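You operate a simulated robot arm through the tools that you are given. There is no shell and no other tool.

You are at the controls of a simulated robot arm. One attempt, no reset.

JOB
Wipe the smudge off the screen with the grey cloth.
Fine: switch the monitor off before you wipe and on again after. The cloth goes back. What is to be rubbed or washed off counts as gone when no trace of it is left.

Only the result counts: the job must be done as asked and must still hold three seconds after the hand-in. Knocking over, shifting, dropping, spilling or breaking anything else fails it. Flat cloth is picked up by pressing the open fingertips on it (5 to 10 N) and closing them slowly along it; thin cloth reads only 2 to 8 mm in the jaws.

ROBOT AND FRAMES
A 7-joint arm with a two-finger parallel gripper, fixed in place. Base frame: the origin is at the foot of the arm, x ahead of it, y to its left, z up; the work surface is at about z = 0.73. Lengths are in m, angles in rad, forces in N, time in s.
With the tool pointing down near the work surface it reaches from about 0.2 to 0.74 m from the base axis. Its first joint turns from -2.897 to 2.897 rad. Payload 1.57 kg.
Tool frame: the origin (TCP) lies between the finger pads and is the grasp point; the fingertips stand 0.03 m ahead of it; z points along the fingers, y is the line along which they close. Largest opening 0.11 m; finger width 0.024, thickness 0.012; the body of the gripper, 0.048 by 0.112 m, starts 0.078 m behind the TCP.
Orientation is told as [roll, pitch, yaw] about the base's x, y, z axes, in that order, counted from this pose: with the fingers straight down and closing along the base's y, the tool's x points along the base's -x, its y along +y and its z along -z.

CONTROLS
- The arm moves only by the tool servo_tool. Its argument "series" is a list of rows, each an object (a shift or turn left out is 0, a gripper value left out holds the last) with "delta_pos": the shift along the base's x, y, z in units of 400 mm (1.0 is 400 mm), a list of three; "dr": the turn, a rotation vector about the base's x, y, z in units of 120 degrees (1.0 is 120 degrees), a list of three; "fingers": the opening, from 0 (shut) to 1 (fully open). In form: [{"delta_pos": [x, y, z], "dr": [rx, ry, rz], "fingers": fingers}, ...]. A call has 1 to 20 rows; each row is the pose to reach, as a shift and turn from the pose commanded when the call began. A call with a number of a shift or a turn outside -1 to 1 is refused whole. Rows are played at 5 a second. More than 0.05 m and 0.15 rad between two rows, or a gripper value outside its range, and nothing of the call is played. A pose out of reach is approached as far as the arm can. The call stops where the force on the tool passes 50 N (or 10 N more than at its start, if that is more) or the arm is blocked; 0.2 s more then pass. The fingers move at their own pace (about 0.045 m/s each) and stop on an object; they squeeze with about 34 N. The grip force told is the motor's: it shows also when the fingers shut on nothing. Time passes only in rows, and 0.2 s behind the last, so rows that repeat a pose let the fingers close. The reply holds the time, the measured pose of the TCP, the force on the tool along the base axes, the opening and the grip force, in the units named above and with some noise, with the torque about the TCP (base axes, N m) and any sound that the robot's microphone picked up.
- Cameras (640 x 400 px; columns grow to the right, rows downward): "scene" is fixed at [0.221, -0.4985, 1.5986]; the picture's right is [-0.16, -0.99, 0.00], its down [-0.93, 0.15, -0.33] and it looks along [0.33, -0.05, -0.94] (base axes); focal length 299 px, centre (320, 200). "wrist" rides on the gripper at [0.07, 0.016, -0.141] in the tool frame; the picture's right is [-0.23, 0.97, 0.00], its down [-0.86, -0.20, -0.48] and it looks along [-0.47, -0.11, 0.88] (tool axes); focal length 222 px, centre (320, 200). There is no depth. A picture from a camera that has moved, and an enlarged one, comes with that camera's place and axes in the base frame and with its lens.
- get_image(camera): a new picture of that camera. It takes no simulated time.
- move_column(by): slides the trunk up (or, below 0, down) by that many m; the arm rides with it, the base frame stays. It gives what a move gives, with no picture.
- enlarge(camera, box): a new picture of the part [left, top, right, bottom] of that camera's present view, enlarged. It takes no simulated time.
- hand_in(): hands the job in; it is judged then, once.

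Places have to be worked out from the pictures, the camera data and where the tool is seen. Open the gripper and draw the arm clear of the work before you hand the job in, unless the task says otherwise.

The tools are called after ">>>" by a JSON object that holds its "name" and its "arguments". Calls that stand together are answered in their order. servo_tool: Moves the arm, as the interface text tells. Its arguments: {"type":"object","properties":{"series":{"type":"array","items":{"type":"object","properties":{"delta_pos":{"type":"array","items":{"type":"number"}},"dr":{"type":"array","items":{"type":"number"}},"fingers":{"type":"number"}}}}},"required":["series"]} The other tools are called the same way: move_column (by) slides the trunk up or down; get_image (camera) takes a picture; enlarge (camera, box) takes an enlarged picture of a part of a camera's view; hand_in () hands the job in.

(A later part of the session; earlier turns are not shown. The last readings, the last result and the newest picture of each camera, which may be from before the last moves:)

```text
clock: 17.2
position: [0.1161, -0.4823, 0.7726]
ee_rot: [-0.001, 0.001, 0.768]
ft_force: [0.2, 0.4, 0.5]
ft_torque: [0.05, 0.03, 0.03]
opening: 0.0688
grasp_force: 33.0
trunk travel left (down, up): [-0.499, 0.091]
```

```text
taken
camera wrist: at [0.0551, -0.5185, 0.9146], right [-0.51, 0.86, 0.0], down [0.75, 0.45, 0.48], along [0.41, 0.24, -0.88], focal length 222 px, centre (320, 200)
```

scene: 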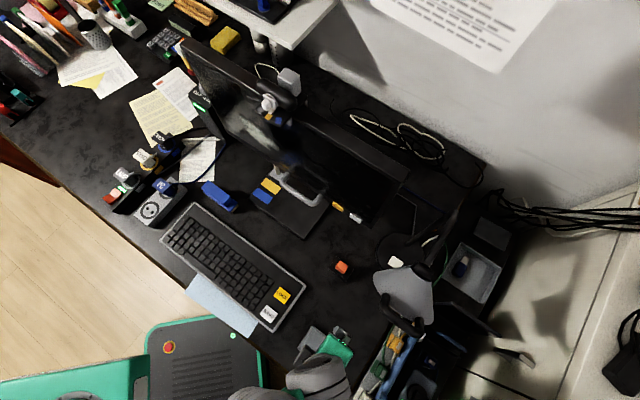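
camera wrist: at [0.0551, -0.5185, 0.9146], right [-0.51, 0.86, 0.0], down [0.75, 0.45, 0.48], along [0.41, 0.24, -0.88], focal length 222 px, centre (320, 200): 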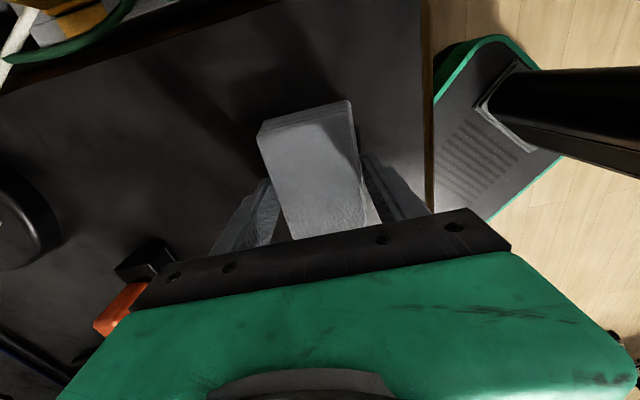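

The jaws hold the pad at 69 mm with 33 N. I lift slowly and check that it comes along.

>>> {"name": "servo_tool", "arguments": {"series": [{"delta_pos": [0, 0, 0.02], "fingers": 0.5}, {"delta_pos": [0, 0, 0.06], "fingers": 0.5}, {"delta_pos": [0, 0, 0.14], "fingers": 0.5}, {"delta_pos": [0, 0, 0.24], "fingers": 0.5}, {"delta_pos": [0, 0, 0.36], "fingers": 0.5}, {"delta_pos": [0, 0, 0.46], "fingers": 0.5}]}}

>>> {"name": "get_image", "arguments": {"camera": "wrist"}}

>>> {"name": "get_image", "arguments": {"camera": "scene"}}

```text
clock: 18.6
position: [0.1173, -0.4841, 0.9568]
ee_rot: [-0.002, 0.0, 0.769]
ft_force: [-0.1, 0.5, -0.2]
ft_torque: [-0.04, -0.01, 0.0]
opening: 0.0689
grasp_force: 33.9
trunk travel left (down, up): [-0.499, 0.091]
```

```text
taken
camera wrist: at [0.0556, -0.5205, 1.0981], right [-0.51, 0.86, 0.0], down [0.75, 0.45, 0.48], along [0.41, 0.24, -0.88], focal length 222 px, centre (320, 200)
```

wrist: 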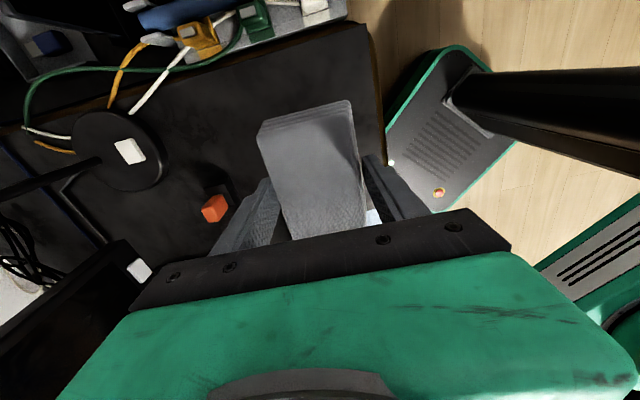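

```text
taken
```

scene: 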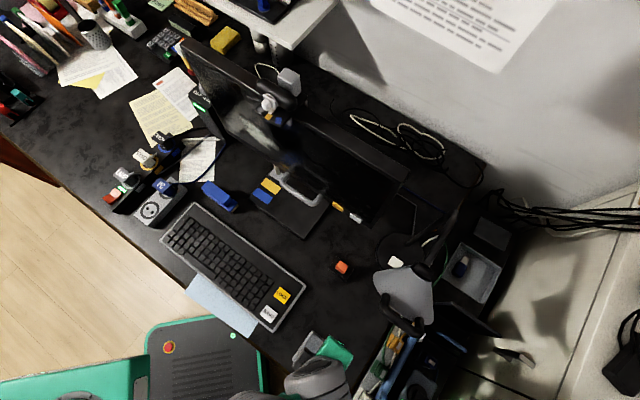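

The cloth is held securely. I'll nudge the yaw so the pad will sit parallel to the screen (normal about -44°), then swing the tool to horizontal facing the screen, about 10 cm in front of the smudge.

>>> {"name": "servo_tool", "arguments": {"series": [{"delta_pos": [0.05, 0.02, 0.04], "dr": [0, 0, 0.0142]}, {"delta_pos": [0.1, 0.04, 0.08], "dr": [0, 0, 0.0142]}]}}

>>> {"name": "servo_tool", "arguments": {"series": [{"delta_pos": [0.075, 0.031, 0.0], "dr": [-0.04365, -0.04473, 0]}, {"delta_pos": [0.15, 0.062, 0.0], "dr": [-0.0873, -0.08947, 0]}, {"delta_pos": [0.225, 0.093, 0.0], "dr": [-0.13095, -0.1342, 0]}, {"delta_pos": [0.3, 0.124, 0.0], "dr": [-0.1746, -0.17893, 0]}, {"delta_pos": [0.375, 0.155, 0.0], "dr": [-0.21825, -0.22367, 0]}, {"delta_pos": [0.45, 0.186, 0.0], "dr": [-0.2619, -0.2684, 0]}, {"delta_pos": [0.525, 0.217, 0.0], "dr": [-0.30555, -0.31313, 0]}, {"delta_pos": [0.6, 0.248, 0.0], "dr": [-0.3492, -0.35787, 0]}, {"delta_pos": [0.675, 0.279, -0.01], "dr": [-0.39285, -0.4026, 0]}, {"delta_pos": [0.75, 0.31, -0.015], "dr": [-0.4365, -0.44733, 0]}, {"delta_pos": [0.825, 0.341, -0.02], "dr": [-0.48015, -0.49207, 0]}, {"delta_pos": [0.9, 0.372, -0.02], "dr": [-0.5238, -0.5368, 0]}]}}

>>> {"name": "get_image", "arguments": {"camera": "wrist"}}

>>> {"name": "get_image", "arguments": {"camera": "scene"}}

```text
clock: 19.2
position: [0.1579, -0.4668, 0.99]
ee_rot: [-0.002, 0.001, 0.797]
ft_force: [-0.5, 0.3, -0.4]
ft_torque: [-0.02, -0.01, 0.06]
opening: 0.069
grasp_force: 33.9
trunk travel left (down, up): [-0.499, 0.091]
```

```text
clock: 21.8
position: [0.5171, -0.3179, 0.9791]
ee_rot: [-1.574, 0.0, 0.799]
ft_force: [0.5, 0.9, -0.7]
ft_torque: [0.01, 0.03, 0.0]
opening: 0.0691
grasp_force: 34.2
trunk travel left (down, up): [-0.499, 0.091]
```

```text
taken
camera wrist: at [0.3681, -0.2691, 0.964], right [0.16, 0.16, -0.97], down [0.25, 0.95, 0.2], along [0.95, -0.28, 0.11], focal length 222 px, centre (320, 200)
```

wrist: 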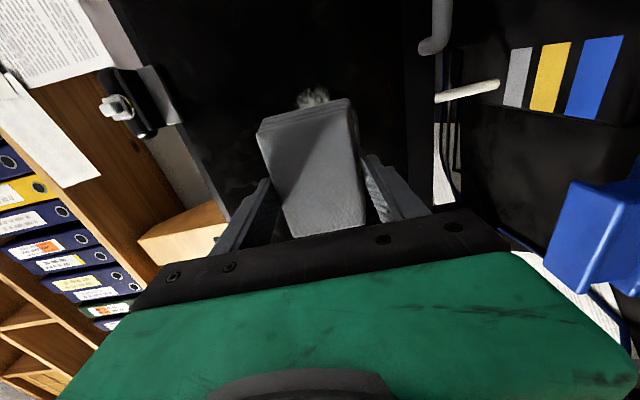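

```text
taken
```

scene: 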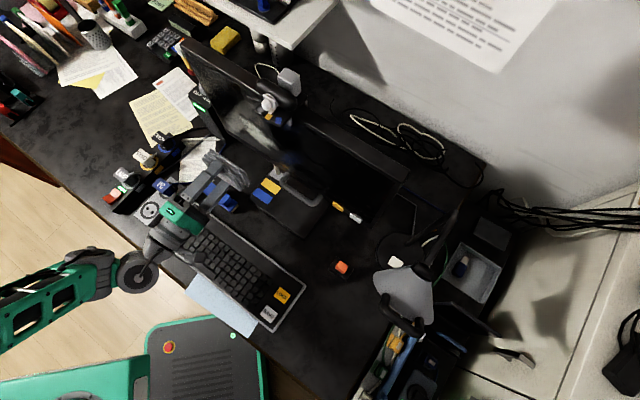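

The pose was reached with the pad facing the screen. I check alignment and the gap in an enlarged scene view.

>>> {"name": "enlarge", "arguments": {"camera": "scene", "box": [160, 60, 320, 220]}}

>>> {"name": "enlarge", "arguments": {"camera": "wrist", "box": [200, 40, 420, 180]}}

```text
2.50 times, centred on (240, 140) of scene
camera zoom: at [0.221, -0.4985, 1.5986], right [-0.16, -0.99, 0.0], down [-0.93, 0.15, -0.33], along [0.33, -0.05, -0.94], focal length 747 px, centre (520, 350)
```

zoom: 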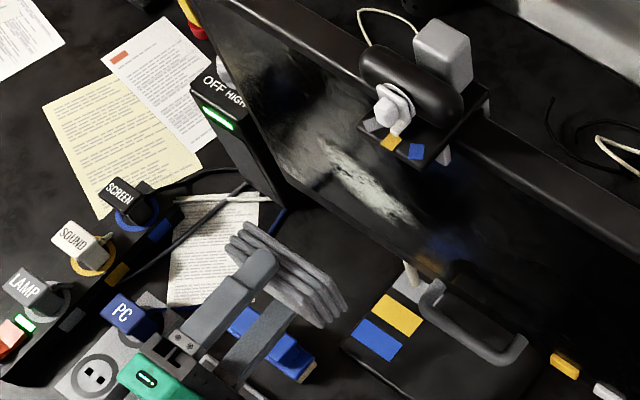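

```text
2.86 times, centred on (310, 110) of wrist
camera zoom: at [0.3681, -0.2691, 0.964], right [0.16, 0.16, -0.97], down [0.25, 0.95, 0.2], along [0.95, -0.28, 0.11], focal length 635 px, centre (349, 457)
```

zoom: 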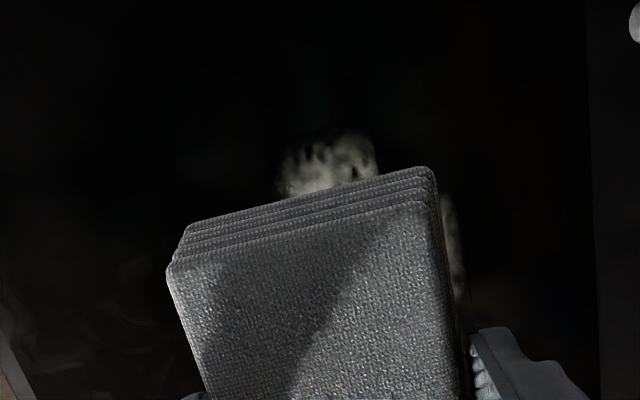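

The pad faces the smudge with about a 10 cm gap. I advance 8 cm along the normal, then feel for contact in small steps.

>>> {"name": "servo_tool", "arguments": {"series": [{"delta_pos": [0.05, -0.0488, 0]}, {"delta_pos": [0.1, -0.0976, 0]}, {"delta_pos": [0.125, -0.122, 0]}, {"delta_pos": [0.1432, -0.1397, 0]}, {"delta_pos": [0.1432, -0.1397, 0]}]}}

>>> {"name": "enlarge", "arguments": {"camera": "scene", "box": [200, 60, 340, 200]}}

```text
clock: 23.0
position: [0.5754, -0.3738, 0.9786]
ee_rot: [-1.571, 0.0, 0.799]
ft_force: [0.6, -0.3, -0.8]
ft_torque: [-0.02, 0.01, -0.02]
opening: 0.0689
grasp_force: 34.0
trunk travel left (down, up): [-0.499, 0.091]
```

```text
2.86 times, centred on (270, 130) of scene
camera zoom: at [0.221, -0.4985, 1.5986], right [-0.16, -0.99, 0.0], down [-0.93, 0.15, -0.33], along [0.33, -0.05, -0.94], focal length 854 px, centre (463, 400)
```

zoom: 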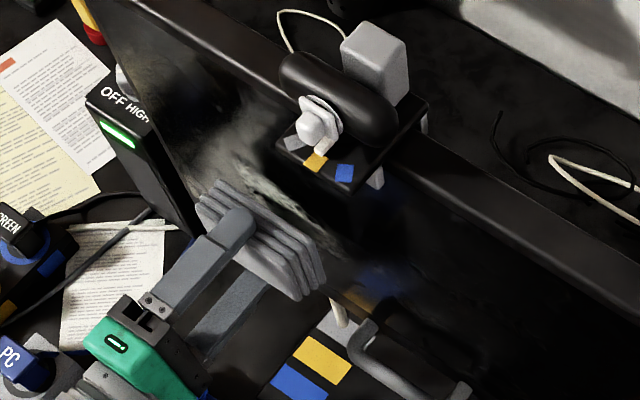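

About 2 cm remain. I step forward 3 mm per row.

>>> {"name": "servo_tool", "arguments": {"series": [{"delta_pos": [0.00537, -0.00524, 0]}, {"delta_pos": [0.01074, -0.01048, 0]}, {"delta_pos": [0.0161, -0.0157, 0]}, {"delta_pos": [0.0215, -0.021, 0]}]}}

```text
clock: 24.0
position: [0.585, -0.3828, 0.9807]
ee_rot: [-1.571, 0.001, 0.797]
ft_force: [-0.1, -0.5, -0.4]
ft_torque: [0.01, 0.04, 0.02]
opening: 0.0688
grasp_force: 33.9
trunk travel left (down, up): [-0.499, 0.091]
```

No contact yet (forces are noise). I continue with 2 mm steps.

>>> {"name": "servo_tool", "arguments": {"series": [{"delta_pos": [0.00358, -0.0035, 0]}, {"delta_pos": [0.00716, -0.007, 0]}]}}

>>> {"name": "enlarge", "arguments": {"camera": "scene", "box": [200, 60, 340, 200]}}

```text
clock: 24.6
position: [0.586, -0.384, 0.9809]
ee_rot: [-1.573, -0.001, 0.797]
ft_force: [0.1, 0.6, -0.9]
ft_torque: [-0.03, 0.02, -0.01]
opening: 0.0689
grasp_force: 34.4
trunk travel left (down, up): [-0.499, 0.091]
```

```text
2.86 times, centred on (270, 130) of scene
camera zoom: at [0.221, -0.4985, 1.5986], right [-0.16, -0.99, 0.0], down [-0.93, 0.15, -0.33], along [0.33, -0.05, -0.94], focal length 854 px, centre (463, 400)
```

zoom: 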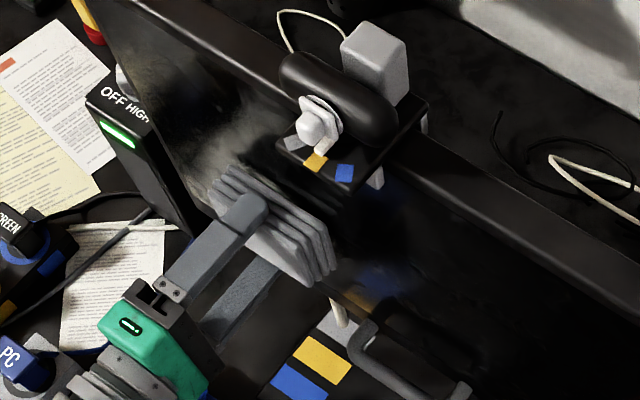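

Still no load, but the pad looks very near the glass. I continue in 2 mm steps.

>>> {"name": "servo_tool", "arguments": {"series": [{"delta_pos": [0.00358, -0.0035, 0]}, {"delta_pos": [0.00716, -0.007, 0]}]}}

```text
clock: 25.2
position: [0.5897, -0.387, 0.9817]
ee_rot: [-1.573, 0.0, 0.797]
ft_force: [-4.2, 4.1, 0.4]
ft_torque: [-0.09, -0.07, -0.36]
opening: 0.0688
grasp_force: 34.2
trunk travel left (down, up): [-0.499, 0.091]
```

Contact at about 6 N, and the torque shows the pad touching at its right-hand end. I back off a little and turn the yaw by -0.03 rad, so the pad sits flatter, then touch again.

>>> {"name": "servo_tool", "arguments": {"series": [{"delta_pos": [-0.009, 0.0088, 0], "dr": [0, 0, 0]}, {"delta_pos": [-0.009, 0.0088, 0], "dr": [0, 0, -0.0143]}, {"delta_pos": [-0.0056, 0.0053, 0], "dr": [0, 0, -0.0143]}, {"delta_pos": [-0.0038, 0.0035, 0], "dr": [0, 0, -0.0143]}]}}

```text
clock: 26.2
position: [0.5875, -0.3863, 0.9802]
ee_rot: [-1.572, 0.0, 0.767]
ft_force: [0.1, -0.3, -1.6]
ft_torque: [-0.01, 0.01, 0.03]
opening: 0.0691
grasp_force: 34.1
trunk travel left (down, up): [-0.499, 0.091]
```

>>> {"name": "servo_tool", "arguments": {"series": [{"delta_pos": [0.0026, -0.0027, 0]}, {"delta_pos": [0.0052, -0.0054, 0]}]}}

```text
clock: 26.8
position: [0.589, -0.3871, 0.9816]
ee_rot: [-1.573, 0.001, 0.769]
ft_force: [-15.8, 11.1, -0.4]
ft_torque: [-0.14, -0.17, 0.73]
opening: 0.0687
grasp_force: 34.0
trunk travel left (down, up): [-0.499, 0.091]
```

That pressed too hard (19 N) and now at the left end, so the true angle is in between. I back off right away and check that the monitor has not moved.

>>> {"name": "servo_tool", "arguments": {"series": [{"delta_pos": [-0.0052, 0.0054, 0]}, {"delta_pos": [-0.0052, 0.0054, 0], "dr": [0, 0, 0.0065]}]}}

>>> {"name": "get_image", "arguments": {"camera": "scene"}}

>>> {"name": "enlarge", "arguments": {"camera": "scene", "box": [200, 60, 340, 200]}}

>>> {"name": "enlarge", "arguments": {"camera": "scene", "box": [300, 130, 420, 230]}}

```text
clock: 27.4
position: [0.5883, -0.386, 0.9806]
ee_rot: [-1.575, -0.001, 0.782]
ft_force: [-0.6, 0.4, 0.5]
ft_torque: [0.04, -0.01, 0.0]
opening: 0.0689
grasp_force: 33.8
trunk travel left (down, up): [-0.499, 0.091]
```

```text
taken
```

scene: 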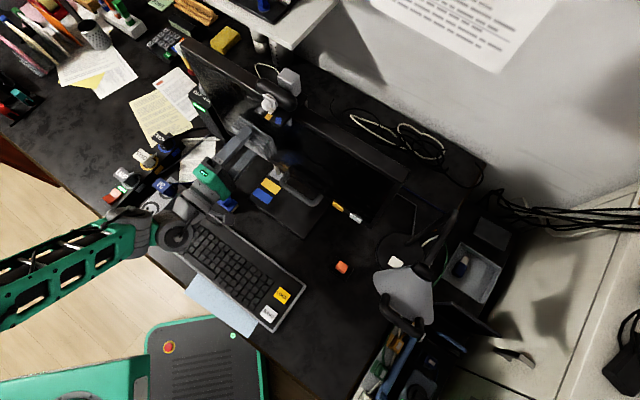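

```text
2.86 times, centred on (270, 130) of scene
camera zoom: at [0.221, -0.4985, 1.5986], right [-0.16, -0.99, 0.0], down [-0.93, 0.15, -0.33], along [0.33, -0.05, -0.94], focal length 854 px, centre (463, 400)
```

zoom: 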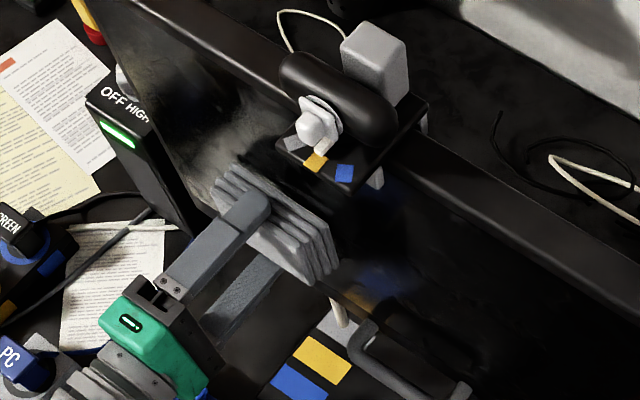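

```text
4.00 times, centred on (360, 180) of scene
camera zoom: at [0.221, -0.4985, 1.5986], right [-0.16, -0.99, 0.0], down [-0.93, 0.15, -0.33], along [0.33, -0.05, -0.94], focal length 1195 px, centre (160, 280)
```

zoom: 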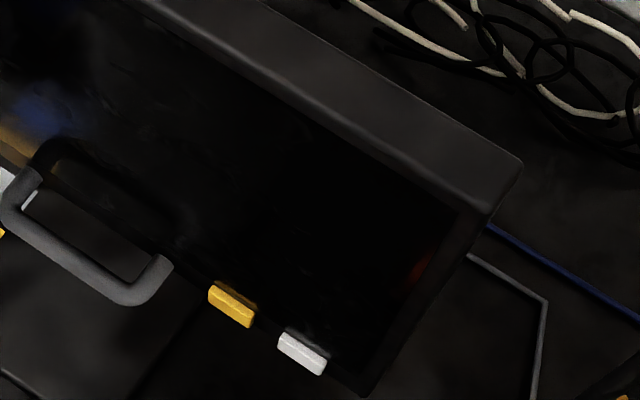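

The monitor's edges and buttons are at exactly the same pixels as before, so nothing shifted. With yaw now at 0.782, I press in 0.7 mm steps.

>>> {"name": "servo_tool", "arguments": {"series": [{"delta_pos": [0.00123, -0.00124, 0]}, {"delta_pos": [0.00123, -0.00124, 0]}]}}

```text
clock: 28.0
position: [0.5904, -0.3875, 0.9812]
ee_rot: [-1.57, 0.0, 0.782]
ft_force: [-0.8, 0.4, -0.2]
ft_torque: [-0.02, -0.01, 0.04]
opening: 0.069
grasp_force: 33.9
trunk travel left (down, up): [-0.499, 0.091]
```

>>> {"name": "servo_tool", "arguments": {"series": [{"delta_pos": [0.00123, -0.00124, 0]}, {"delta_pos": [0.00123, -0.00124, 0]}]}}

```text
clock: 28.6
position: [0.5895, -0.3871, 0.9819]
ee_rot: [-1.571, 0.001, 0.781]
ft_force: [-7.2, 4.0, 0.3]
ft_torque: [-0.05, -0.11, 0.25]
opening: 0.0686
grasp_force: 33.6
trunk travel left (down, up): [-0.499, 0.091]
```

About 8 N, with pressure still toward the left end. I trim the yaw by +0.008 rad and look at the torque again.

>>> {"name": "servo_tool", "arguments": {"series": [{"delta_pos": [-0.0008, 0.0008, 0], "dr": [0, 0, 0.0038]}, {"delta_pos": [-0.0003, 0.0003, 0], "dr": [0, 0, 0.0038]}]}}

```text
clock: 29.2
position: [0.5903, -0.3865, 0.9803]
ee_rot: [-1.573, 0.001, 0.788]
ft_force: [-3.4, 2.3, -0.1]
ft_torque: [-0.01, -0.12, -0.29]
opening: 0.0688
grasp_force: 34.3
trunk travel left (down, up): [-0.499, 0.091]
```

The sign flipped, so the screen is at 45.0° (yaw ≈ 0.785). I set that and make a first gentle horizontal rub of ±25 mm, centred on the smudge.

>>> {"name": "servo_tool", "arguments": {"series": [{"delta_pos": [0.0006, -0.0006, 0], "dr": [0, 0, -0.0016]}, {"delta_pos": [0.0183, 0.0171, 0], "dr": [0, 0, -0.0016]}, {"delta_pos": [0.036, 0.0348, 0], "dr": [0, 0, -0.0016]}, {"delta_pos": [0.0448, 0.0436, 0], "dr": [0, 0, -0.0016]}, {"delta_pos": [0.036, 0.0348, 0], "dr": [0, 0, -0.0016]}, {"delta_pos": [0.0183, 0.0171, 0], "dr": [0, 0, -0.0016]}, {"delta_pos": [0.0006, -0.0006, 0], "dr": [0, 0, -0.0016]}]}}

```text
clock: 30.8
position: [0.5889, -0.3872, 0.9805]
ee_rot: [-1.573, -0.001, 0.784]
ft_force: [0.8, -0.4, 0.1]
ft_torque: [0.02, 0.01, -0.05]
opening: 0.0687
grasp_force: 33.7
trunk travel left (down, up): [-0.499, 0.091]
```

Contact was lost now that the pad is flush, so I press forward in 0.5 mm steps to find about 5 N.

>>> {"name": "servo_tool", "arguments": {"series": [{"delta_pos": [0.0009, -0.0009, 0]}, {"delta_pos": [0.0018, -0.0018, 0]}, {"delta_pos": [0.0018, -0.0018, 0]}]}}

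```text
clock: 31.6
position: [0.5882, -0.3868, 0.9801]
ee_rot: [-1.574, 0.001, 0.786]
ft_force: [-4.0, 3.3, -0.4]
ft_torque: [-0.07, -0.07, 0.07]
opening: 0.0691
grasp_force: 33.7
trunk travel left (down, up): [-0.499, 0.091]
```

Now 5 N with the pressure centred. I rub horizontally ±30 mm.

>>> {"name": "servo_tool", "arguments": {"series": [{"delta_pos": [0.0177, 0.0177, 0]}, {"delta_pos": [0.0354, 0.0354, 0]}, {"delta_pos": [0.053, 0.053, 0]}, {"delta_pos": [0.0354, 0.0354, 0]}, {"delta_pos": [0.0177, 0.0177, 0]}, {"delta_pos": [0, 0, 0]}]}}

>>> {"name": "servo_tool", "arguments": {"series": [{"delta_pos": [-0.0177, -0.0177, 0]}, {"delta_pos": [-0.0354, -0.0354, 0]}, {"delta_pos": [-0.053, -0.053, 0]}, {"delta_pos": [-0.0354, -0.0354, 0]}, {"delta_pos": [-0.0177, -0.0177, 0]}, {"delta_pos": [0, 0, 0]}]}}

>>> {"name": "enlarge", "arguments": {"camera": "scene", "box": [200, 60, 340, 200]}}

>>> {"name": "get_image", "arguments": {"camera": "wrist"}}

```text
clock: 33.0
position: [0.589, -0.3879, 0.9822]
ee_rot: [-1.573, 0.002, 0.784]
ft_force: [-5.1, 6.3, -0.7]
ft_torque: [-0.07, -0.12, 0.39]
opening: 0.069
grasp_force: 33.5
trunk travel left (down, up): [-0.499, 0.091]
```

```text
clock: 34.4
position: [0.5902, -0.3871, 0.9807]
ee_rot: [-1.572, 0.001, 0.786]
ft_force: [-8.2, 4.8, -0.7]
ft_torque: [-0.17, -0.08, -0.26]
opening: 0.0689
grasp_force: 33.8
trunk travel left (down, up): [-0.499, 0.091]
```

```text
2.86 times, centred on (270, 130) of scene
camera zoom: at [0.221, -0.4985, 1.5986], right [-0.16, -0.99, 0.0], down [-0.93, 0.15, -0.33], along [0.33, -0.05, -0.94], focal length 854 px, centre (463, 400)
```

zoom: 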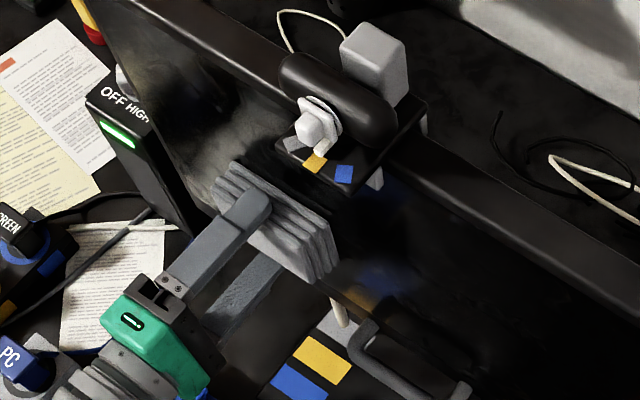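

```text
taken
camera wrist: at [0.441, -0.3363, 0.9643], right [0.16, 0.16, -0.97], down [0.27, 0.94, 0.2], along [0.95, -0.29, 0.11], focal length 222 px, centre (320, 200)
```

wrist: 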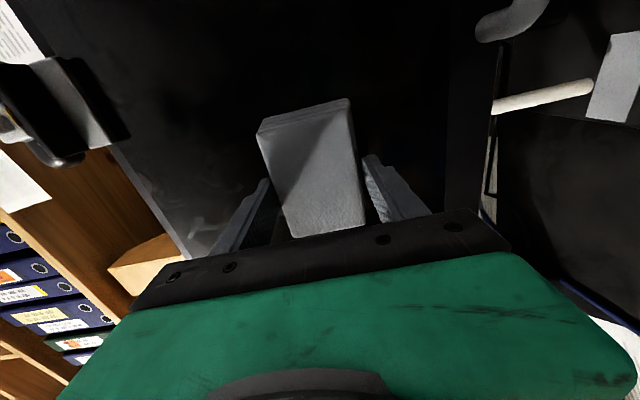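

Forces stay moderate (5 to 10 N). Next come strokes shifted 22 mm upward, then 24 mm downward, to cover the whole patch.

>>> {"name": "servo_tool", "arguments": {"series": [{"delta_pos": [0, 0, 0.028]}, {"delta_pos": [0, 0, 0.055]}, {"delta_pos": [0.0177, 0.0177, 0.055]}, {"delta_pos": [0.0354, 0.0354, 0.055]}, {"delta_pos": [0.053, 0.053, 0.055]}, {"delta_pos": [0.0354, 0.0354, 0.055]}, {"delta_pos": [0.0177, 0.0177, 0.055]}, {"delta_pos": [0, 0, 0.055]}]}}

>>> {"name": "servo_tool", "arguments": {"series": [{"delta_pos": [-0.0177, -0.0177, 0]}, {"delta_pos": [-0.0354, -0.0354, 0]}, {"delta_pos": [-0.053, -0.053, 0]}, {"delta_pos": [-0.0354, -0.0354, 0]}, {"delta_pos": [-0.0177, -0.0177, 0]}, {"delta_pos": [0, 0, 0]}]}}

```text
clock: 36.2
position: [0.5899, -0.3886, 1.0035]
ee_rot: [-1.574, 0.0, 0.786]
ft_force: [-7.1, 14.8, -2.2]
ft_torque: [-0.01, -0.12, 0.36]
opening: 0.0689
grasp_force: 34.6
trunk travel left (down, up): [-0.499, 0.091]
```

```text
clock: 37.6
position: [0.5902, -0.3868, 1.0034]
ee_rot: [-1.573, -0.001, 0.785]
ft_force: [-8.2, 4.1, 0.1]
ft_torque: [-0.05, 0.11, -0.2]
opening: 0.069
grasp_force: 34.1
trunk travel left (down, up): [-0.499, 0.091]
```

Normal force is up to about 15 N in places, so I ease off 0.5 mm and do the lower strokes.

>>> {"name": "servo_tool", "arguments": {"series": [{"delta_pos": [-0.0009, 0.0009, -0.035]}, {"delta_pos": [-0.0009, 0.0009, -0.075]}, {"delta_pos": [-0.0009, 0.0009, -0.115]}, {"delta_pos": [0.0168, 0.0186, -0.115]}, {"delta_pos": [0.0345, 0.0363, -0.115]}, {"delta_pos": [0.052, 0.0538, -0.115]}, {"delta_pos": [0.0345, 0.0363, -0.115]}, {"delta_pos": [0.0168, 0.0186, -0.115]}, {"delta_pos": [-0.0009, 0.0009, -0.115]}]}}

>>> {"name": "servo_tool", "arguments": {"series": [{"delta_pos": [-0.0177, -0.0177, 0]}, {"delta_pos": [-0.0354, -0.0354, 0]}, {"delta_pos": [-0.053, -0.053, 0]}, {"delta_pos": [-0.0354, -0.0354, 0]}, {"delta_pos": [-0.0177, -0.0177, 0]}, {"delta_pos": [0, 0, 0]}]}}

```text
clock: 39.6
position: [0.5892, -0.3865, 0.9581]
ee_rot: [-1.573, -0.001, 0.786]
ft_force: [0.1, 0.0, 0.5]
ft_torque: [0.02, 0.0, 0.04]
opening: 0.069
grasp_force: 33.9
trunk travel left (down, up): [-0.499, 0.091]
```

```text
clock: 41.0
position: [0.5899, -0.387, 0.9567]
ee_rot: [-1.571, -0.001, 0.786]
ft_force: [-0.5, 1.2, -0.5]
ft_torque: [-0.06, 0.01, -0.01]
opening: 0.069
grasp_force: 33.8
trunk travel left (down, up): [-0.499, 0.091]
```

Contact was light down low, so I press 0.7 mm further and repeat the lower strokes.

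>>> {"name": "servo_tool", "arguments": {"series": [{"delta_pos": [0.0012, -0.0012, 0]}, {"delta_pos": [0.0012, -0.0012, 0]}]}}

```text
clock: 41.6
position: [0.5899, -0.3877, 0.9564]
ee_rot: [-1.571, 0.0, 0.785]
ft_force: [-3.6, 3.4, -0.8]
ft_torque: [-0.1, -0.07, -0.06]
opening: 0.0687
grasp_force: 33.8
trunk travel left (down, up): [-0.499, 0.091]
```

>>> {"name": "servo_tool", "arguments": {"series": [{"delta_pos": [0.0177, 0.0177, 0]}, {"delta_pos": [0.0354, 0.0354, 0]}, {"delta_pos": [0.053, 0.053, 0]}, {"delta_pos": [0.0354, 0.0354, 0]}, {"delta_pos": [0.0177, 0.0177, 0]}, {"delta_pos": [0, 0, 0]}, {"delta_pos": [-0.0177, -0.0177, 0]}, {"delta_pos": [-0.0354, -0.0354, 0]}, {"delta_pos": [-0.053, -0.053, 0]}, {"delta_pos": [-0.0354, -0.0354, 0]}, {"delta_pos": [-0.0177, -0.0177, 0]}, {"delta_pos": [0, 0, 0]}]}}

```text
clock: 44.2
position: [0.5899, -0.3886, 0.9564]
ee_rot: [-1.573, 0.001, 0.787]
ft_force: [-7.2, 4.0, -1.0]
ft_torque: [-0.17, -0.16, -0.03]
opening: 0.0689
grasp_force: 34.0
trunk travel left (down, up): [-0.499, 0.091]
```

The lower strokes ran at about 8 N. I withdraw 10 cm to inspect the screen.

>>> {"name": "servo_tool", "arguments": {"series": [{"delta_pos": [-0.0177, 0.0177, 0]}, {"delta_pos": [-0.07, 0.07, 0]}, {"delta_pos": [-0.14, 0.14, 0]}, {"delta_pos": [-0.2, 0.2, 0]}, {"delta_pos": [-0.2, 0.2, 0]}]}}

>>> {"name": "enlarge", "arguments": {"camera": "scene", "box": [200, 60, 340, 200]}}

>>> {"name": "get_image", "arguments": {"camera": "wrist"}}

>>> {"name": "enlarge", "arguments": {"camera": "wrist", "box": [200, 40, 420, 180]}}

```text
clock: 45.4
position: [0.5105, -0.3078, 0.9538]
ee_rot: [-1.572, 0.0, 0.785]
ft_force: [-0.3, 0.8, 0.2]
ft_torque: [0.04, -0.01, -0.02]
opening: 0.0688
grasp_force: 33.9
trunk travel left (down, up): [-0.499, 0.091]
```

```text
2.86 times, centred on (270, 130) of scene
camera zoom: at [0.221, -0.4985, 1.5986], right [-0.16, -0.99, 0.0], down [-0.93, 0.15, -0.33], along [0.33, -0.05, -0.94], focal length 854 px, centre (463, 400)
```

zoom: 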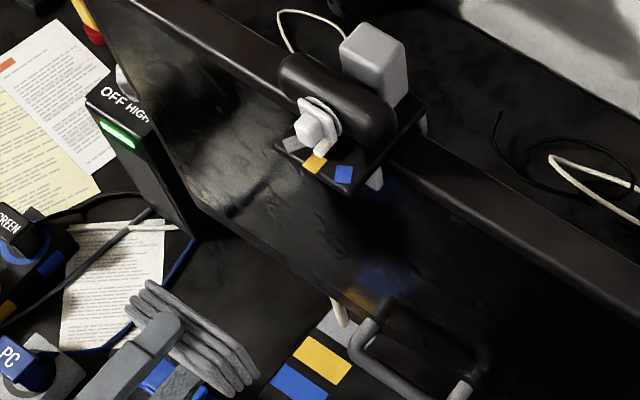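

```text
taken
camera wrist: at [0.3613, -0.2561, 0.9381], right [0.16, 0.16, -0.97], down [0.27, 0.94, 0.2], along [0.95, -0.29, 0.11], focal length 222 px, centre (320, 200)
```

wrist: 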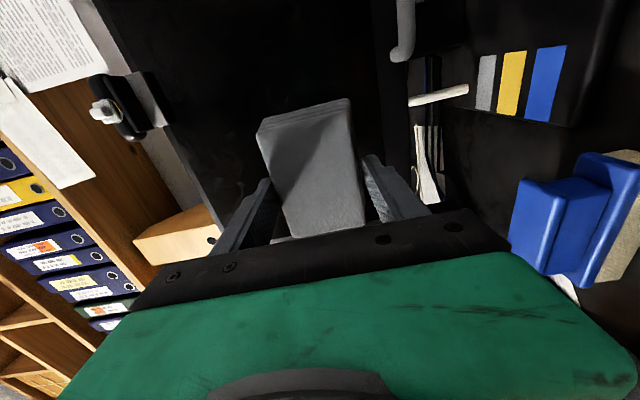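

```text
2.86 times, centred on (310, 110) of wrist
camera zoom: at [0.3613, -0.2561, 0.9381], right [0.16, 0.16, -0.97], down [0.27, 0.94, 0.2], along [0.95, -0.29, 0.11], focal length 635 px, centre (349, 457)
```

zoom: 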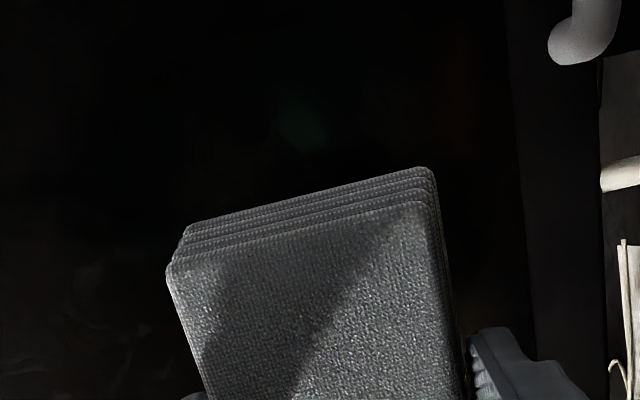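

The smudge looks gone in the scene view, but reflections make it hard to judge. I move the gripper sideways and back so the wrist camera has a clear line to that area, and enlarge from both cameras.

>>> {"name": "servo_tool", "arguments": {"series": [{"delta_pos": [0.04, 0.1, 0.03]}, {"delta_pos": [0.08, 0.2, 0.06]}, {"delta_pos": [0.1, 0.3, 0.08]}]}}

>>> {"name": "get_image", "arguments": {"camera": "wrist"}}

>>> {"name": "enlarge", "arguments": {"camera": "scene", "box": [220, 90, 300, 150]}}

```text
clock: 46.2
position: [0.5491, -0.1872, 0.9902]
ee_rot: [-1.572, 0.0, 0.784]
ft_force: [-0.1, -0.7, -0.6]
ft_torque: [-0.01, 0.0, 0.0]
opening: 0.0689
grasp_force: 34.1
trunk travel left (down, up): [-0.499, 0.091]
```

```text
taken
camera wrist: at [0.401, -0.1358, 0.9733], right [0.16, 0.16, -0.97], down [0.27, 0.94, 0.2], along [0.95, -0.29, 0.11], focal length 222 px, centre (320, 200)
```

wrist: 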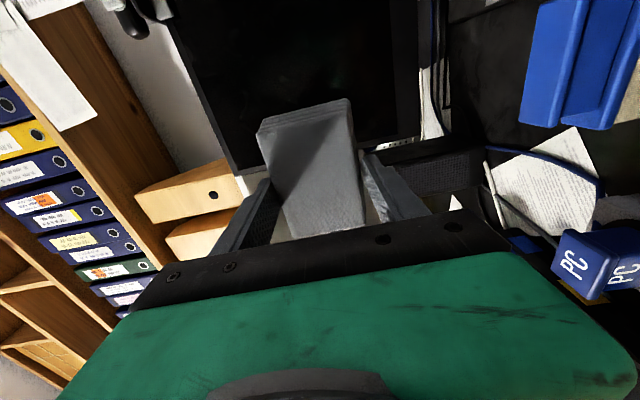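

```text
6.67 times, centred on (260, 120) of scene
camera zoom: at [0.221, -0.4985, 1.5986], right [-0.16, -0.99, 0.0], down [-0.93, 0.15, -0.33], along [0.33, -0.05, -0.94], focal length 1992 px, centre (720, 733)
```

zoom: 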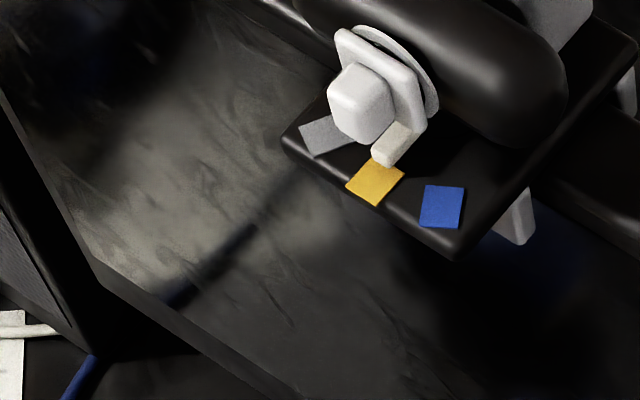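

The smudge's spot should fall at about pixel (307, 43) in this wrist view. I enlarge there for any trace.

>>> {"name": "enlarge", "arguments": {"camera": "wrist", "box": [240, 0, 380, 90]}}

>>> {"name": "enlarge", "arguments": {"camera": "wrist", "box": [170, 0, 430, 170]}}

```text
4.44 times, centred on (310, 45) of wrist
camera zoom: at [0.401, -0.1358, 0.9733], right [0.16, 0.16, -0.97], down [0.27, 0.94, 0.2], along [0.95, -0.29, 0.11], focal length 987 px, centre (364, 889)
```

zoom: 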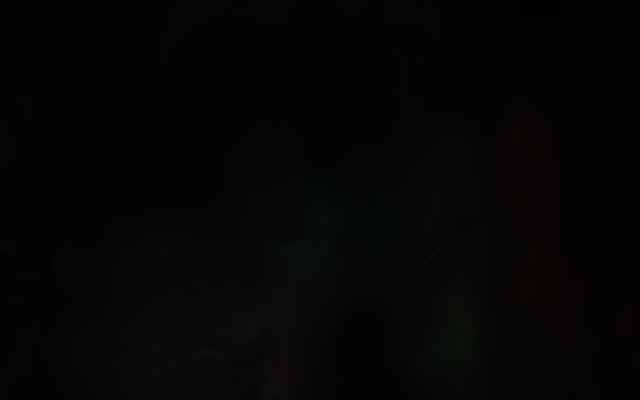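

```text
2.35 times, centred on (300, 85) of wrist
camera zoom: at [0.401, -0.1358, 0.9733], right [0.16, 0.16, -0.97], down [0.27, 0.94, 0.2], along [0.95, -0.29, 0.11], focal length 523 px, centre (367, 471)
```

zoom: 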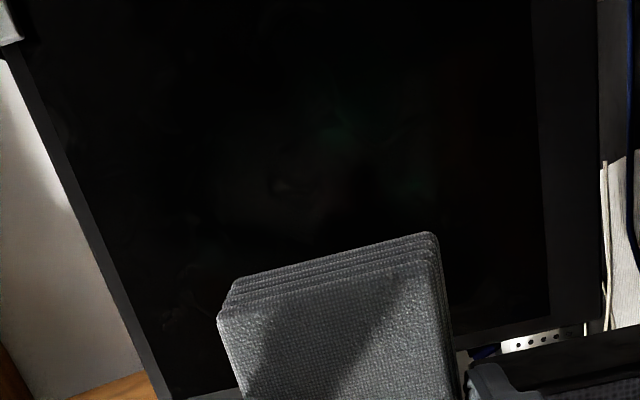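

The patch area is dark, but one faint spot is near (283, 79), which maps to about (0.643, -0.394, 1.024), the smudge's upper-left fringe. I zoom in further on it.

>>> {"name": "enlarge", "arguments": {"camera": "wrist", "box": [265, 65, 305, 90]}}

>>> {"name": "enlarge", "arguments": {"camera": "scene", "box": [235, 100, 285, 150]}}

```text
16.00 times, centred on (285, 78) of wrist
camera zoom: at [0.401, -0.1358, 0.9733], right [0.16, 0.16, -0.97], down [0.27, 0.94, 0.2], along [0.95, -0.29, 0.11], focal length 3554 px, centre (880, 2160)
```

zoom: 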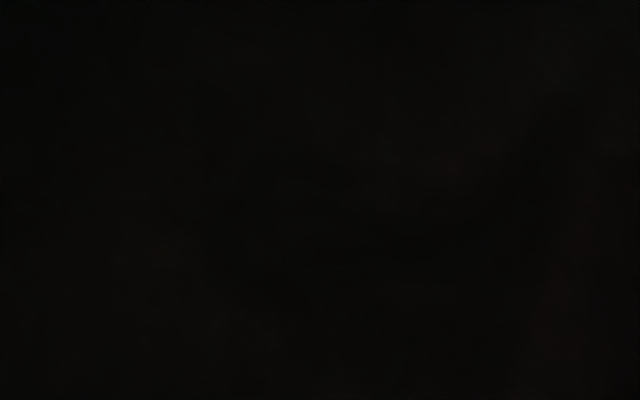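

```text
8.00 times, centred on (260, 125) of scene
camera zoom: at [0.221, -0.4985, 1.5986], right [-0.16, -0.99, 0.0], down [-0.93, 0.15, -0.33], along [0.33, -0.05, -0.94], focal length 2390 px, centre (800, 800)
```

zoom: 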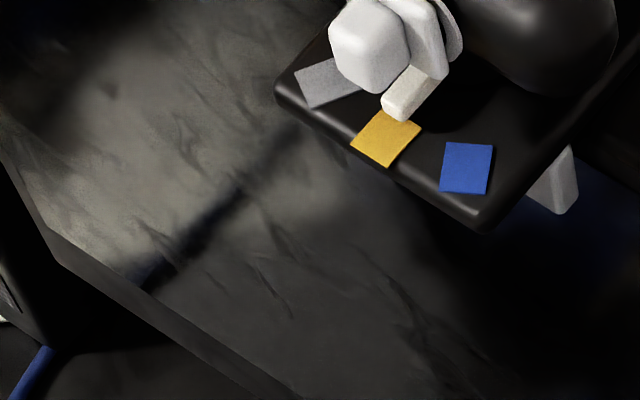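

At high zoom the spot vanishes, so it was render noise and reflections. To be safe about faint residue at the fringes, I make a second, slightly wider pass; first back in front of the patch, stopping about 6 mm short of the glass.

>>> {"name": "servo_tool", "arguments": {"series": [{"delta_pos": [-0.015, -0.085, 0.01]}, {"delta_pos": [-0.03, -0.17, 0.02]}, {"delta_pos": [-0.045, -0.255, 0.03]}, {"delta_pos": [-0.06, -0.34, 0.037]}, {"delta_pos": [0.0, -0.4, 0.037]}, {"delta_pos": [0.05, -0.45, 0.037]}, {"delta_pos": [0.0875, -0.487, 0.037]}, {"delta_pos": [0.0875, -0.487, 0.037]}]}}

```text
clock: 48.0
position: [0.5841, -0.3828, 1.0037]
ee_rot: [-1.573, 0.0, 0.785]
ft_force: [0.5, -0.1, -0.3]
ft_torque: [0.01, 0.02, 0.0]
opening: 0.0688
grasp_force: 33.3
trunk travel left (down, up): [-0.499, 0.091]
```

I approach the last few millimetres gently.

>>> {"name": "servo_tool", "arguments": {"series": [{"delta_pos": [0.0053, -0.0053, 0]}, {"delta_pos": [0.0088, -0.0088, 0]}, {"delta_pos": [0.0106, -0.0106, 0]}, {"delta_pos": [0.0106, -0.0106, 0]}]}}

```text
clock: 49.0
position: [0.589, -0.3856, 1.0035]
ee_rot: [-1.572, 0.0, 0.785]
ft_force: [-1.2, 0.6, -0.7]
ft_torque: [-0.04, -0.04, 0.04]
opening: 0.0687
grasp_force: 34.6
trunk travel left (down, up): [-0.499, 0.091]
```

>>> {"name": "servo_tool", "arguments": {"series": [{"delta_pos": [0.0011, -0.0011, 0]}, {"delta_pos": [0.0011, -0.0011, 0]}]}}

```text
clock: 49.6
position: [0.5894, -0.3859, 1.0037]
ee_rot: [-1.572, 0.0, 0.786]
ft_force: [-3.2, 4.1, -0.4]
ft_torque: [-0.13, -0.12, -0.02]
opening: 0.0689
grasp_force: 33.7
trunk travel left (down, up): [-0.499, 0.091]
```

A good 5 N contact. I run strokes of ±35 mm at this height, then 14 mm higher.

>>> {"name": "servo_tool", "arguments": {"series": [{"delta_pos": [0.0206, 0.0206, 0]}, {"delta_pos": [0.0412, 0.0412, 0]}, {"delta_pos": [0.0619, 0.0619, 0]}, {"delta_pos": [0.0412, 0.0412, 0]}, {"delta_pos": [0.0206, 0.0206, 0]}, {"delta_pos": [0, 0, 0]}, {"delta_pos": [-0.0206, -0.0206, 0]}, {"delta_pos": [-0.0412, -0.0412, 0]}, {"delta_pos": [-0.0619, -0.0619, 0]}, {"delta_pos": [-0.0412, -0.0412, 0]}, {"delta_pos": [-0.0206, -0.0206, 0]}, {"delta_pos": [0, 0, 0]}]}}

>>> {"name": "servo_tool", "arguments": {"series": [{"delta_pos": [0, 0, 0.018]}, {"delta_pos": [0, 0, 0.035]}, {"delta_pos": [0.0206, 0.0206, 0.035]}, {"delta_pos": [0.0412, 0.0412, 0.035]}, {"delta_pos": [0.0619, 0.0619, 0.035]}, {"delta_pos": [0.0412, 0.0412, 0.035]}, {"delta_pos": [0.0206, 0.0206, 0.035]}, {"delta_pos": [0, 0, 0.035]}, {"delta_pos": [-0.0206, -0.0206, 0.035]}, {"delta_pos": [-0.0412, -0.0412, 0.035]}, {"delta_pos": [-0.0619, -0.0619, 0.035]}, {"delta_pos": [-0.0412, -0.0412, 0.035]}, {"delta_pos": [-0.0206, -0.0206, 0.035]}, {"delta_pos": [0, 0, 0.035]}]}}

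```text
clock: 52.2
position: [0.5902, -0.3853, 1.0042]
ee_rot: [-1.574, -0.002, 0.788]
ft_force: [-0.6, 0.3, 0.2]
ft_torque: [0.03, 0.0, -0.04]
opening: 0.0689
grasp_force: 33.5
trunk travel left (down, up): [-0.499, 0.091]
```

```text
clock: 55.2
position: [0.589, -0.3859, 1.0183]
ee_rot: [-1.573, 0.001, 0.785]
ft_force: [-5.6, 3.3, -1.4]
ft_torque: [-0.12, -0.12, -0.06]
opening: 0.0688
grasp_force: 34.1
trunk travel left (down, up): [-0.499, 0.091]
```

Contact varies from 0 to 6 N, so I press 0.4 mm more and do a zigzag down over the patch in 15 mm rows.

>>> {"name": "servo_tool", "arguments": {"series": [{"delta_pos": [0.0316, 0.0302, 0]}, {"delta_pos": [0.0626, 0.0612, 0]}, {"delta_pos": [0.0626, 0.0612, -0.0375]}, {"delta_pos": [0.0316, 0.0302, -0.0375]}, {"delta_pos": [0.0007, -0.0007, -0.0375]}, {"delta_pos": [-0.0302, -0.0316, -0.0375]}, {"delta_pos": [-0.0612, -0.0626, -0.0375]}, {"delta_pos": [-0.0612, -0.0626, -0.075]}, {"delta_pos": [-0.0302, -0.0316, -0.075]}, {"delta_pos": [0.0007, -0.0007, -0.075]}, {"delta_pos": [0.0316, 0.0302, -0.075]}, {"delta_pos": [0.0626, 0.0612, -0.075]}, {"delta_pos": [0.0626, 0.0612, -0.1125]}, {"delta_pos": [0.0316, 0.0302, -0.1125]}, {"delta_pos": [0.0007, -0.0007, -0.1125]}, {"delta_pos": [-0.0302, -0.0316, -0.1125]}, {"delta_pos": [-0.0612, -0.0626, -0.1125]}, {"delta_pos": [-0.0302, -0.0316, -0.1125]}, {"delta_pos": [0.0007, -0.0007, -0.1125]}]}}

```text
clock: 59.2
position: [0.5893, -0.3864, 0.9715]
ee_rot: [-1.572, 0.004, 0.787]
ft_force: [-14.5, 6.9, -0.2]
ft_torque: [-0.22, -0.1, -0.26]
opening: 0.0688
grasp_force: 33.7
trunk travel left (down, up): [-0.499, 0.091]
```

About 15 N here, so I ease off 0.3 mm and finish the lower rows.

>>> {"name": "servo_tool", "arguments": {"series": [{"delta_pos": [-0.0005, 0.0005, -0.0375]}, {"delta_pos": [0.0304, 0.0314, -0.0375]}, {"delta_pos": [0.0614, 0.0624, -0.0375]}, {"delta_pos": [0.0304, 0.0314, -0.0375]}, {"delta_pos": [-0.0005, 0.0005, -0.0375]}, {"delta_pos": [-0.0314, -0.0304, -0.0375]}, {"delta_pos": [-0.0624, -0.0614, -0.0375]}, {"delta_pos": [-0.0624, -0.0614, -0.075]}, {"delta_pos": [-0.0314, -0.0304, -0.075]}, {"delta_pos": [-0.0005, 0.0005, -0.075]}, {"delta_pos": [0.0304, 0.0314, -0.075]}, {"delta_pos": [0.0614, 0.0624, -0.075]}, {"delta_pos": [0.0304, 0.0314, -0.075]}, {"delta_pos": [-0.0005, 0.0005, -0.075]}]}}

```text
clock: 62.2
position: [0.5887, -0.3881, 0.9443]
ee_rot: [-1.572, 0.001, 0.786]
ft_force: [-2.4, 1.4, -1.9]
ft_torque: [0.0, -0.11, -0.06]
opening: 0.0689
grasp_force: 34.3
trunk travel left (down, up): [-0.499, 0.091]
```

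Wiping is done; I withdraw 10 cm straight back, then retrace the path to tool-down above the cloth's place.

>>> {"name": "servo_tool", "arguments": {"series": [{"delta_pos": [-0.0177, 0.0177, 0]}, {"delta_pos": [-0.07, 0.07, 0.02]}, {"delta_pos": [-0.14, 0.14, 0.05]}, {"delta_pos": [-0.177, 0.177, 0.09]}, {"delta_pos": [-0.177, 0.177, 0.09]}]}}

>>> {"name": "servo_tool", "arguments": {"series": [{"delta_pos": [-0.075, -0.031, 0.01], "dr": [0.0442, 0.0442, 0]}, {"delta_pos": [-0.15, -0.062, 0.02], "dr": [0.0884, 0.0884, 0]}, {"delta_pos": [-0.225, -0.093, 0.03], "dr": [0.1326, 0.1326, 0]}, {"delta_pos": [-0.3, -0.124, 0.04], "dr": [0.1768, 0.1768, 0]}, {"delta_pos": [-0.375, -0.155, 0.04], "dr": [0.221, 0.221, 0]}, {"delta_pos": [-0.45, -0.186, 0.04], "dr": [0.2652, 0.2652, 0]}, {"delta_pos": [-0.525, -0.217, 0.04], "dr": [0.3094, 0.3094, 0]}, {"delta_pos": [-0.6, -0.248, 0.04], "dr": [0.3536, 0.3536, 0]}, {"delta_pos": [-0.675, -0.279, 0.04], "dr": [0.3977, 0.3977, 0]}, {"delta_pos": [-0.75, -0.31, 0.04], "dr": [0.4419, 0.4419, 0]}, {"delta_pos": [-0.825, -0.341, 0.04], "dr": [0.4861, 0.4861, 0]}, {"delta_pos": [-0.9, -0.372, 0.04], "dr": [0.5303, 0.5303, 0]}]}}

>>> {"name": "get_image", "arguments": {"camera": "scene"}}

>>> {"name": "enlarge", "arguments": {"camera": "scene", "box": [180, 40, 320, 180]}}

>>> {"name": "enlarge", "arguments": {"camera": "scene", "box": [300, 130, 420, 230]}}

```text
clock: 63.4
position: [0.5182, -0.3178, 0.9798]
ee_rot: [-1.574, 0.0, 0.785]
ft_force: [-0.4, 0.2, 0.0]
ft_torque: [-0.01, 0.02, 0.02]
opening: 0.0687
grasp_force: 34.0
trunk travel left (down, up): [-0.499, 0.091]
```

```text
clock: 66.0
position: [0.1578, -0.4646, 0.9916]
ee_rot: [0.001, -0.003, 0.785]
ft_force: [-0.4, -0.6, -0.4]
ft_torque: [0.01, -0.04, 0.01]
opening: 0.069
grasp_force: 34.0
trunk travel left (down, up): [-0.499, 0.091]
```

```text
taken
```

scene: 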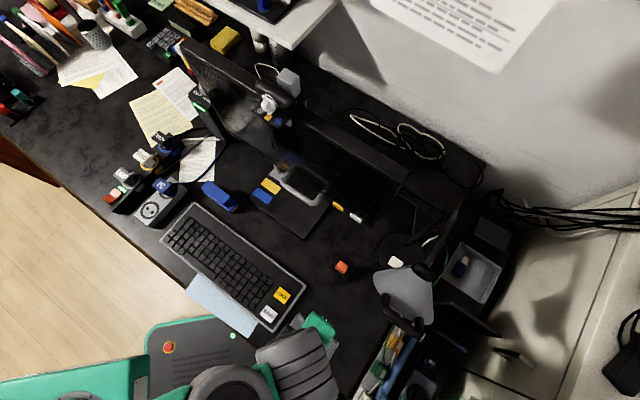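

```text
2.86 times, centred on (250, 110) of scene
camera zoom: at [0.221, -0.4985, 1.5986], right [-0.16, -0.99, 0.0], down [-0.93, 0.15, -0.33], along [0.33, -0.05, -0.94], focal length 854 px, centre (520, 457)
```

zoom: 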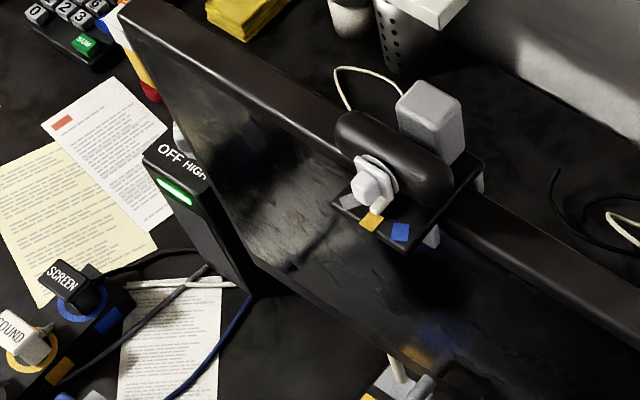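

```text
4.00 times, centred on (360, 180) of scene
camera zoom: at [0.221, -0.4985, 1.5986], right [-0.16, -0.99, 0.0], down [-0.93, 0.15, -0.33], along [0.33, -0.05, -0.94], focal length 1195 px, centre (160, 280)
```

zoom: 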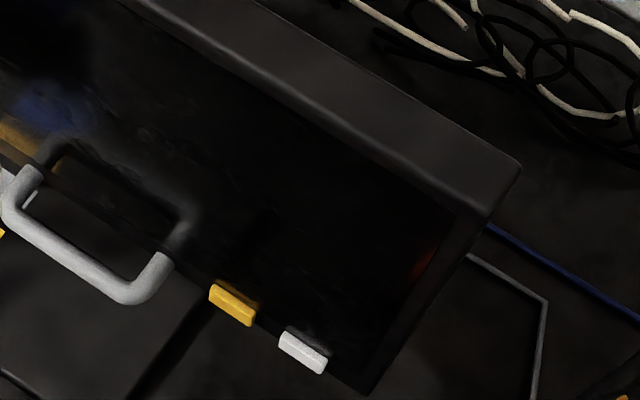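

The scene view shows a clean screen with only reflections. Now I return the cloth to its original spot: over (0.116, -0.482) at yaw 0.768, then down to z 0.785 first.

>>> {"name": "servo_tool", "arguments": {"series": [{"delta_pos": [-0.05, -0.02, 0], "dr": [0, 0, -0.0081]}, {"delta_pos": [-0.1045, -0.0435, -0.02], "dr": [0, 0, -0.0081]}, {"delta_pos": [-0.1045, -0.0435, -0.12], "dr": [0, 0, -0.0081]}, {"delta_pos": [-0.1045, -0.0435, -0.22], "dr": [0, 0, -0.0081]}, {"delta_pos": [-0.1045, -0.0435, -0.32], "dr": [0, 0, -0.0081]}, {"delta_pos": [-0.1045, -0.0435, -0.42], "dr": [0, 0, -0.0081]}, {"delta_pos": [-0.1045, -0.0435, -0.49], "dr": [0, 0, -0.0081]}, {"delta_pos": [-0.1045, -0.0435, -0.515], "dr": [0, 0, -0.0081]}, {"delta_pos": [-0.1045, -0.0435, -0.515], "dr": [0, 0, -0.0081]}]}}

>>> {"name": "get_image", "arguments": {"camera": "wrist"}}

```text
clock: 68.0
position: [0.1159, -0.4841, 0.7895]
ee_rot: [-0.002, -0.001, 0.768]
ft_force: [0.1, -0.3, -0.8]
ft_torque: [0.01, 0.02, 0.01]
opening: 0.0688
grasp_force: 33.8
trunk travel left (down, up): [-0.499, 0.091]
```

```text
taken
camera wrist: at [0.0542, -0.52, 0.9302], right [-0.51, 0.86, 0.0], down [0.75, 0.45, 0.48], along [0.41, 0.24, -0.88], focal length 222 px, centre (320, 200)
```

wrist: 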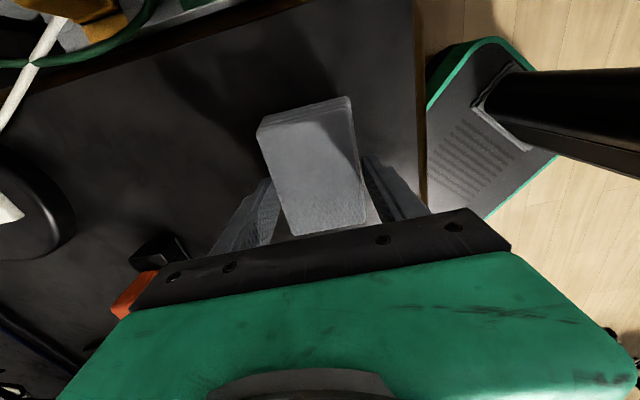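

I lower the last 16 mm gently, correcting y by 2 mm.

>>> {"name": "servo_tool", "arguments": {"series": [{"delta_pos": [0, 0.0045, -0.015]}, {"delta_pos": [0, 0.0045, -0.028]}, {"delta_pos": [0, 0.0045, -0.036]}, {"delta_pos": [0, 0.0045, -0.04]}, {"delta_pos": [0, 0.0045, -0.04]}]}}

```text
clock: 69.2
position: [0.116, -0.4819, 0.7752]
ee_rot: [-0.006, 0.003, 0.768]
ft_force: [-0.9, 5.4, 29.4]
ft_torque: [0.92, 0.01, 0.01]
opening: 0.0693
grasp_force: 33.7
trunk travel left (down, up): [-0.499, 0.091]
```

The pad met the desk sooner than before (29 N up). I raise 2 mm to relieve the load.

>>> {"name": "servo_tool", "arguments": {"series": [{"delta_pos": [0, 0, 0.004]}, {"delta_pos": [0, 0, 0.006]}, {"delta_pos": [0, 0, 0.006]}]}}

>>> {"name": "get_image", "arguments": {"camera": "wrist"}}

```text
clock: 70.0
position: [0.116, -0.4809, 0.7751]
ee_rot: [-0.004, 0.003, 0.769]
ft_force: [-1.6, -5.6, 12.2]
ft_torque: [-0.44, 0.13, 0.04]
opening: 0.0689
grasp_force: 34.0
trunk travel left (down, up): [-0.499, 0.091]
```

```text
taken
camera wrist: at [0.0555, -0.5173, 0.9169], right [-0.51, 0.86, 0.0], down [0.75, 0.45, 0.48], along [0.41, 0.24, -0.88], focal length 222 px, centre (320, 200)
```

wrist: 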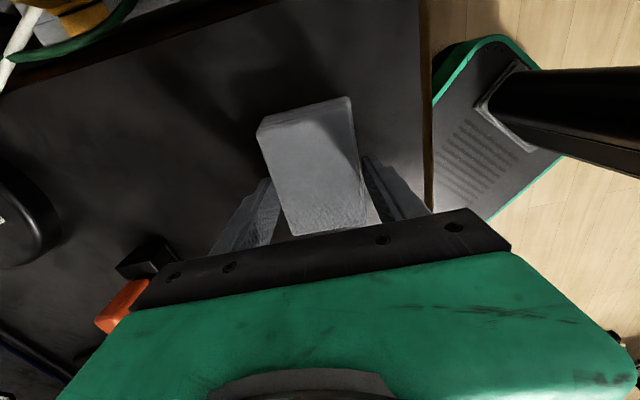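

Still 12 N, so I raise another 1 mm.

>>> {"name": "servo_tool", "arguments": {"series": [{"delta_pos": [0, 0, 0.003]}, {"delta_pos": [0, 0, 0.003]}]}}

```text
clock: 70.6
position: [0.118, -0.4804, 0.7751]
ee_rot: [0.0, -0.002, 0.767]
ft_force: [-0.2, -1.7, 5.5]
ft_torque: [-0.45, 0.09, -0.01]
opening: 0.0689
grasp_force: 34.3
trunk travel left (down, up): [-0.499, 0.091]
```

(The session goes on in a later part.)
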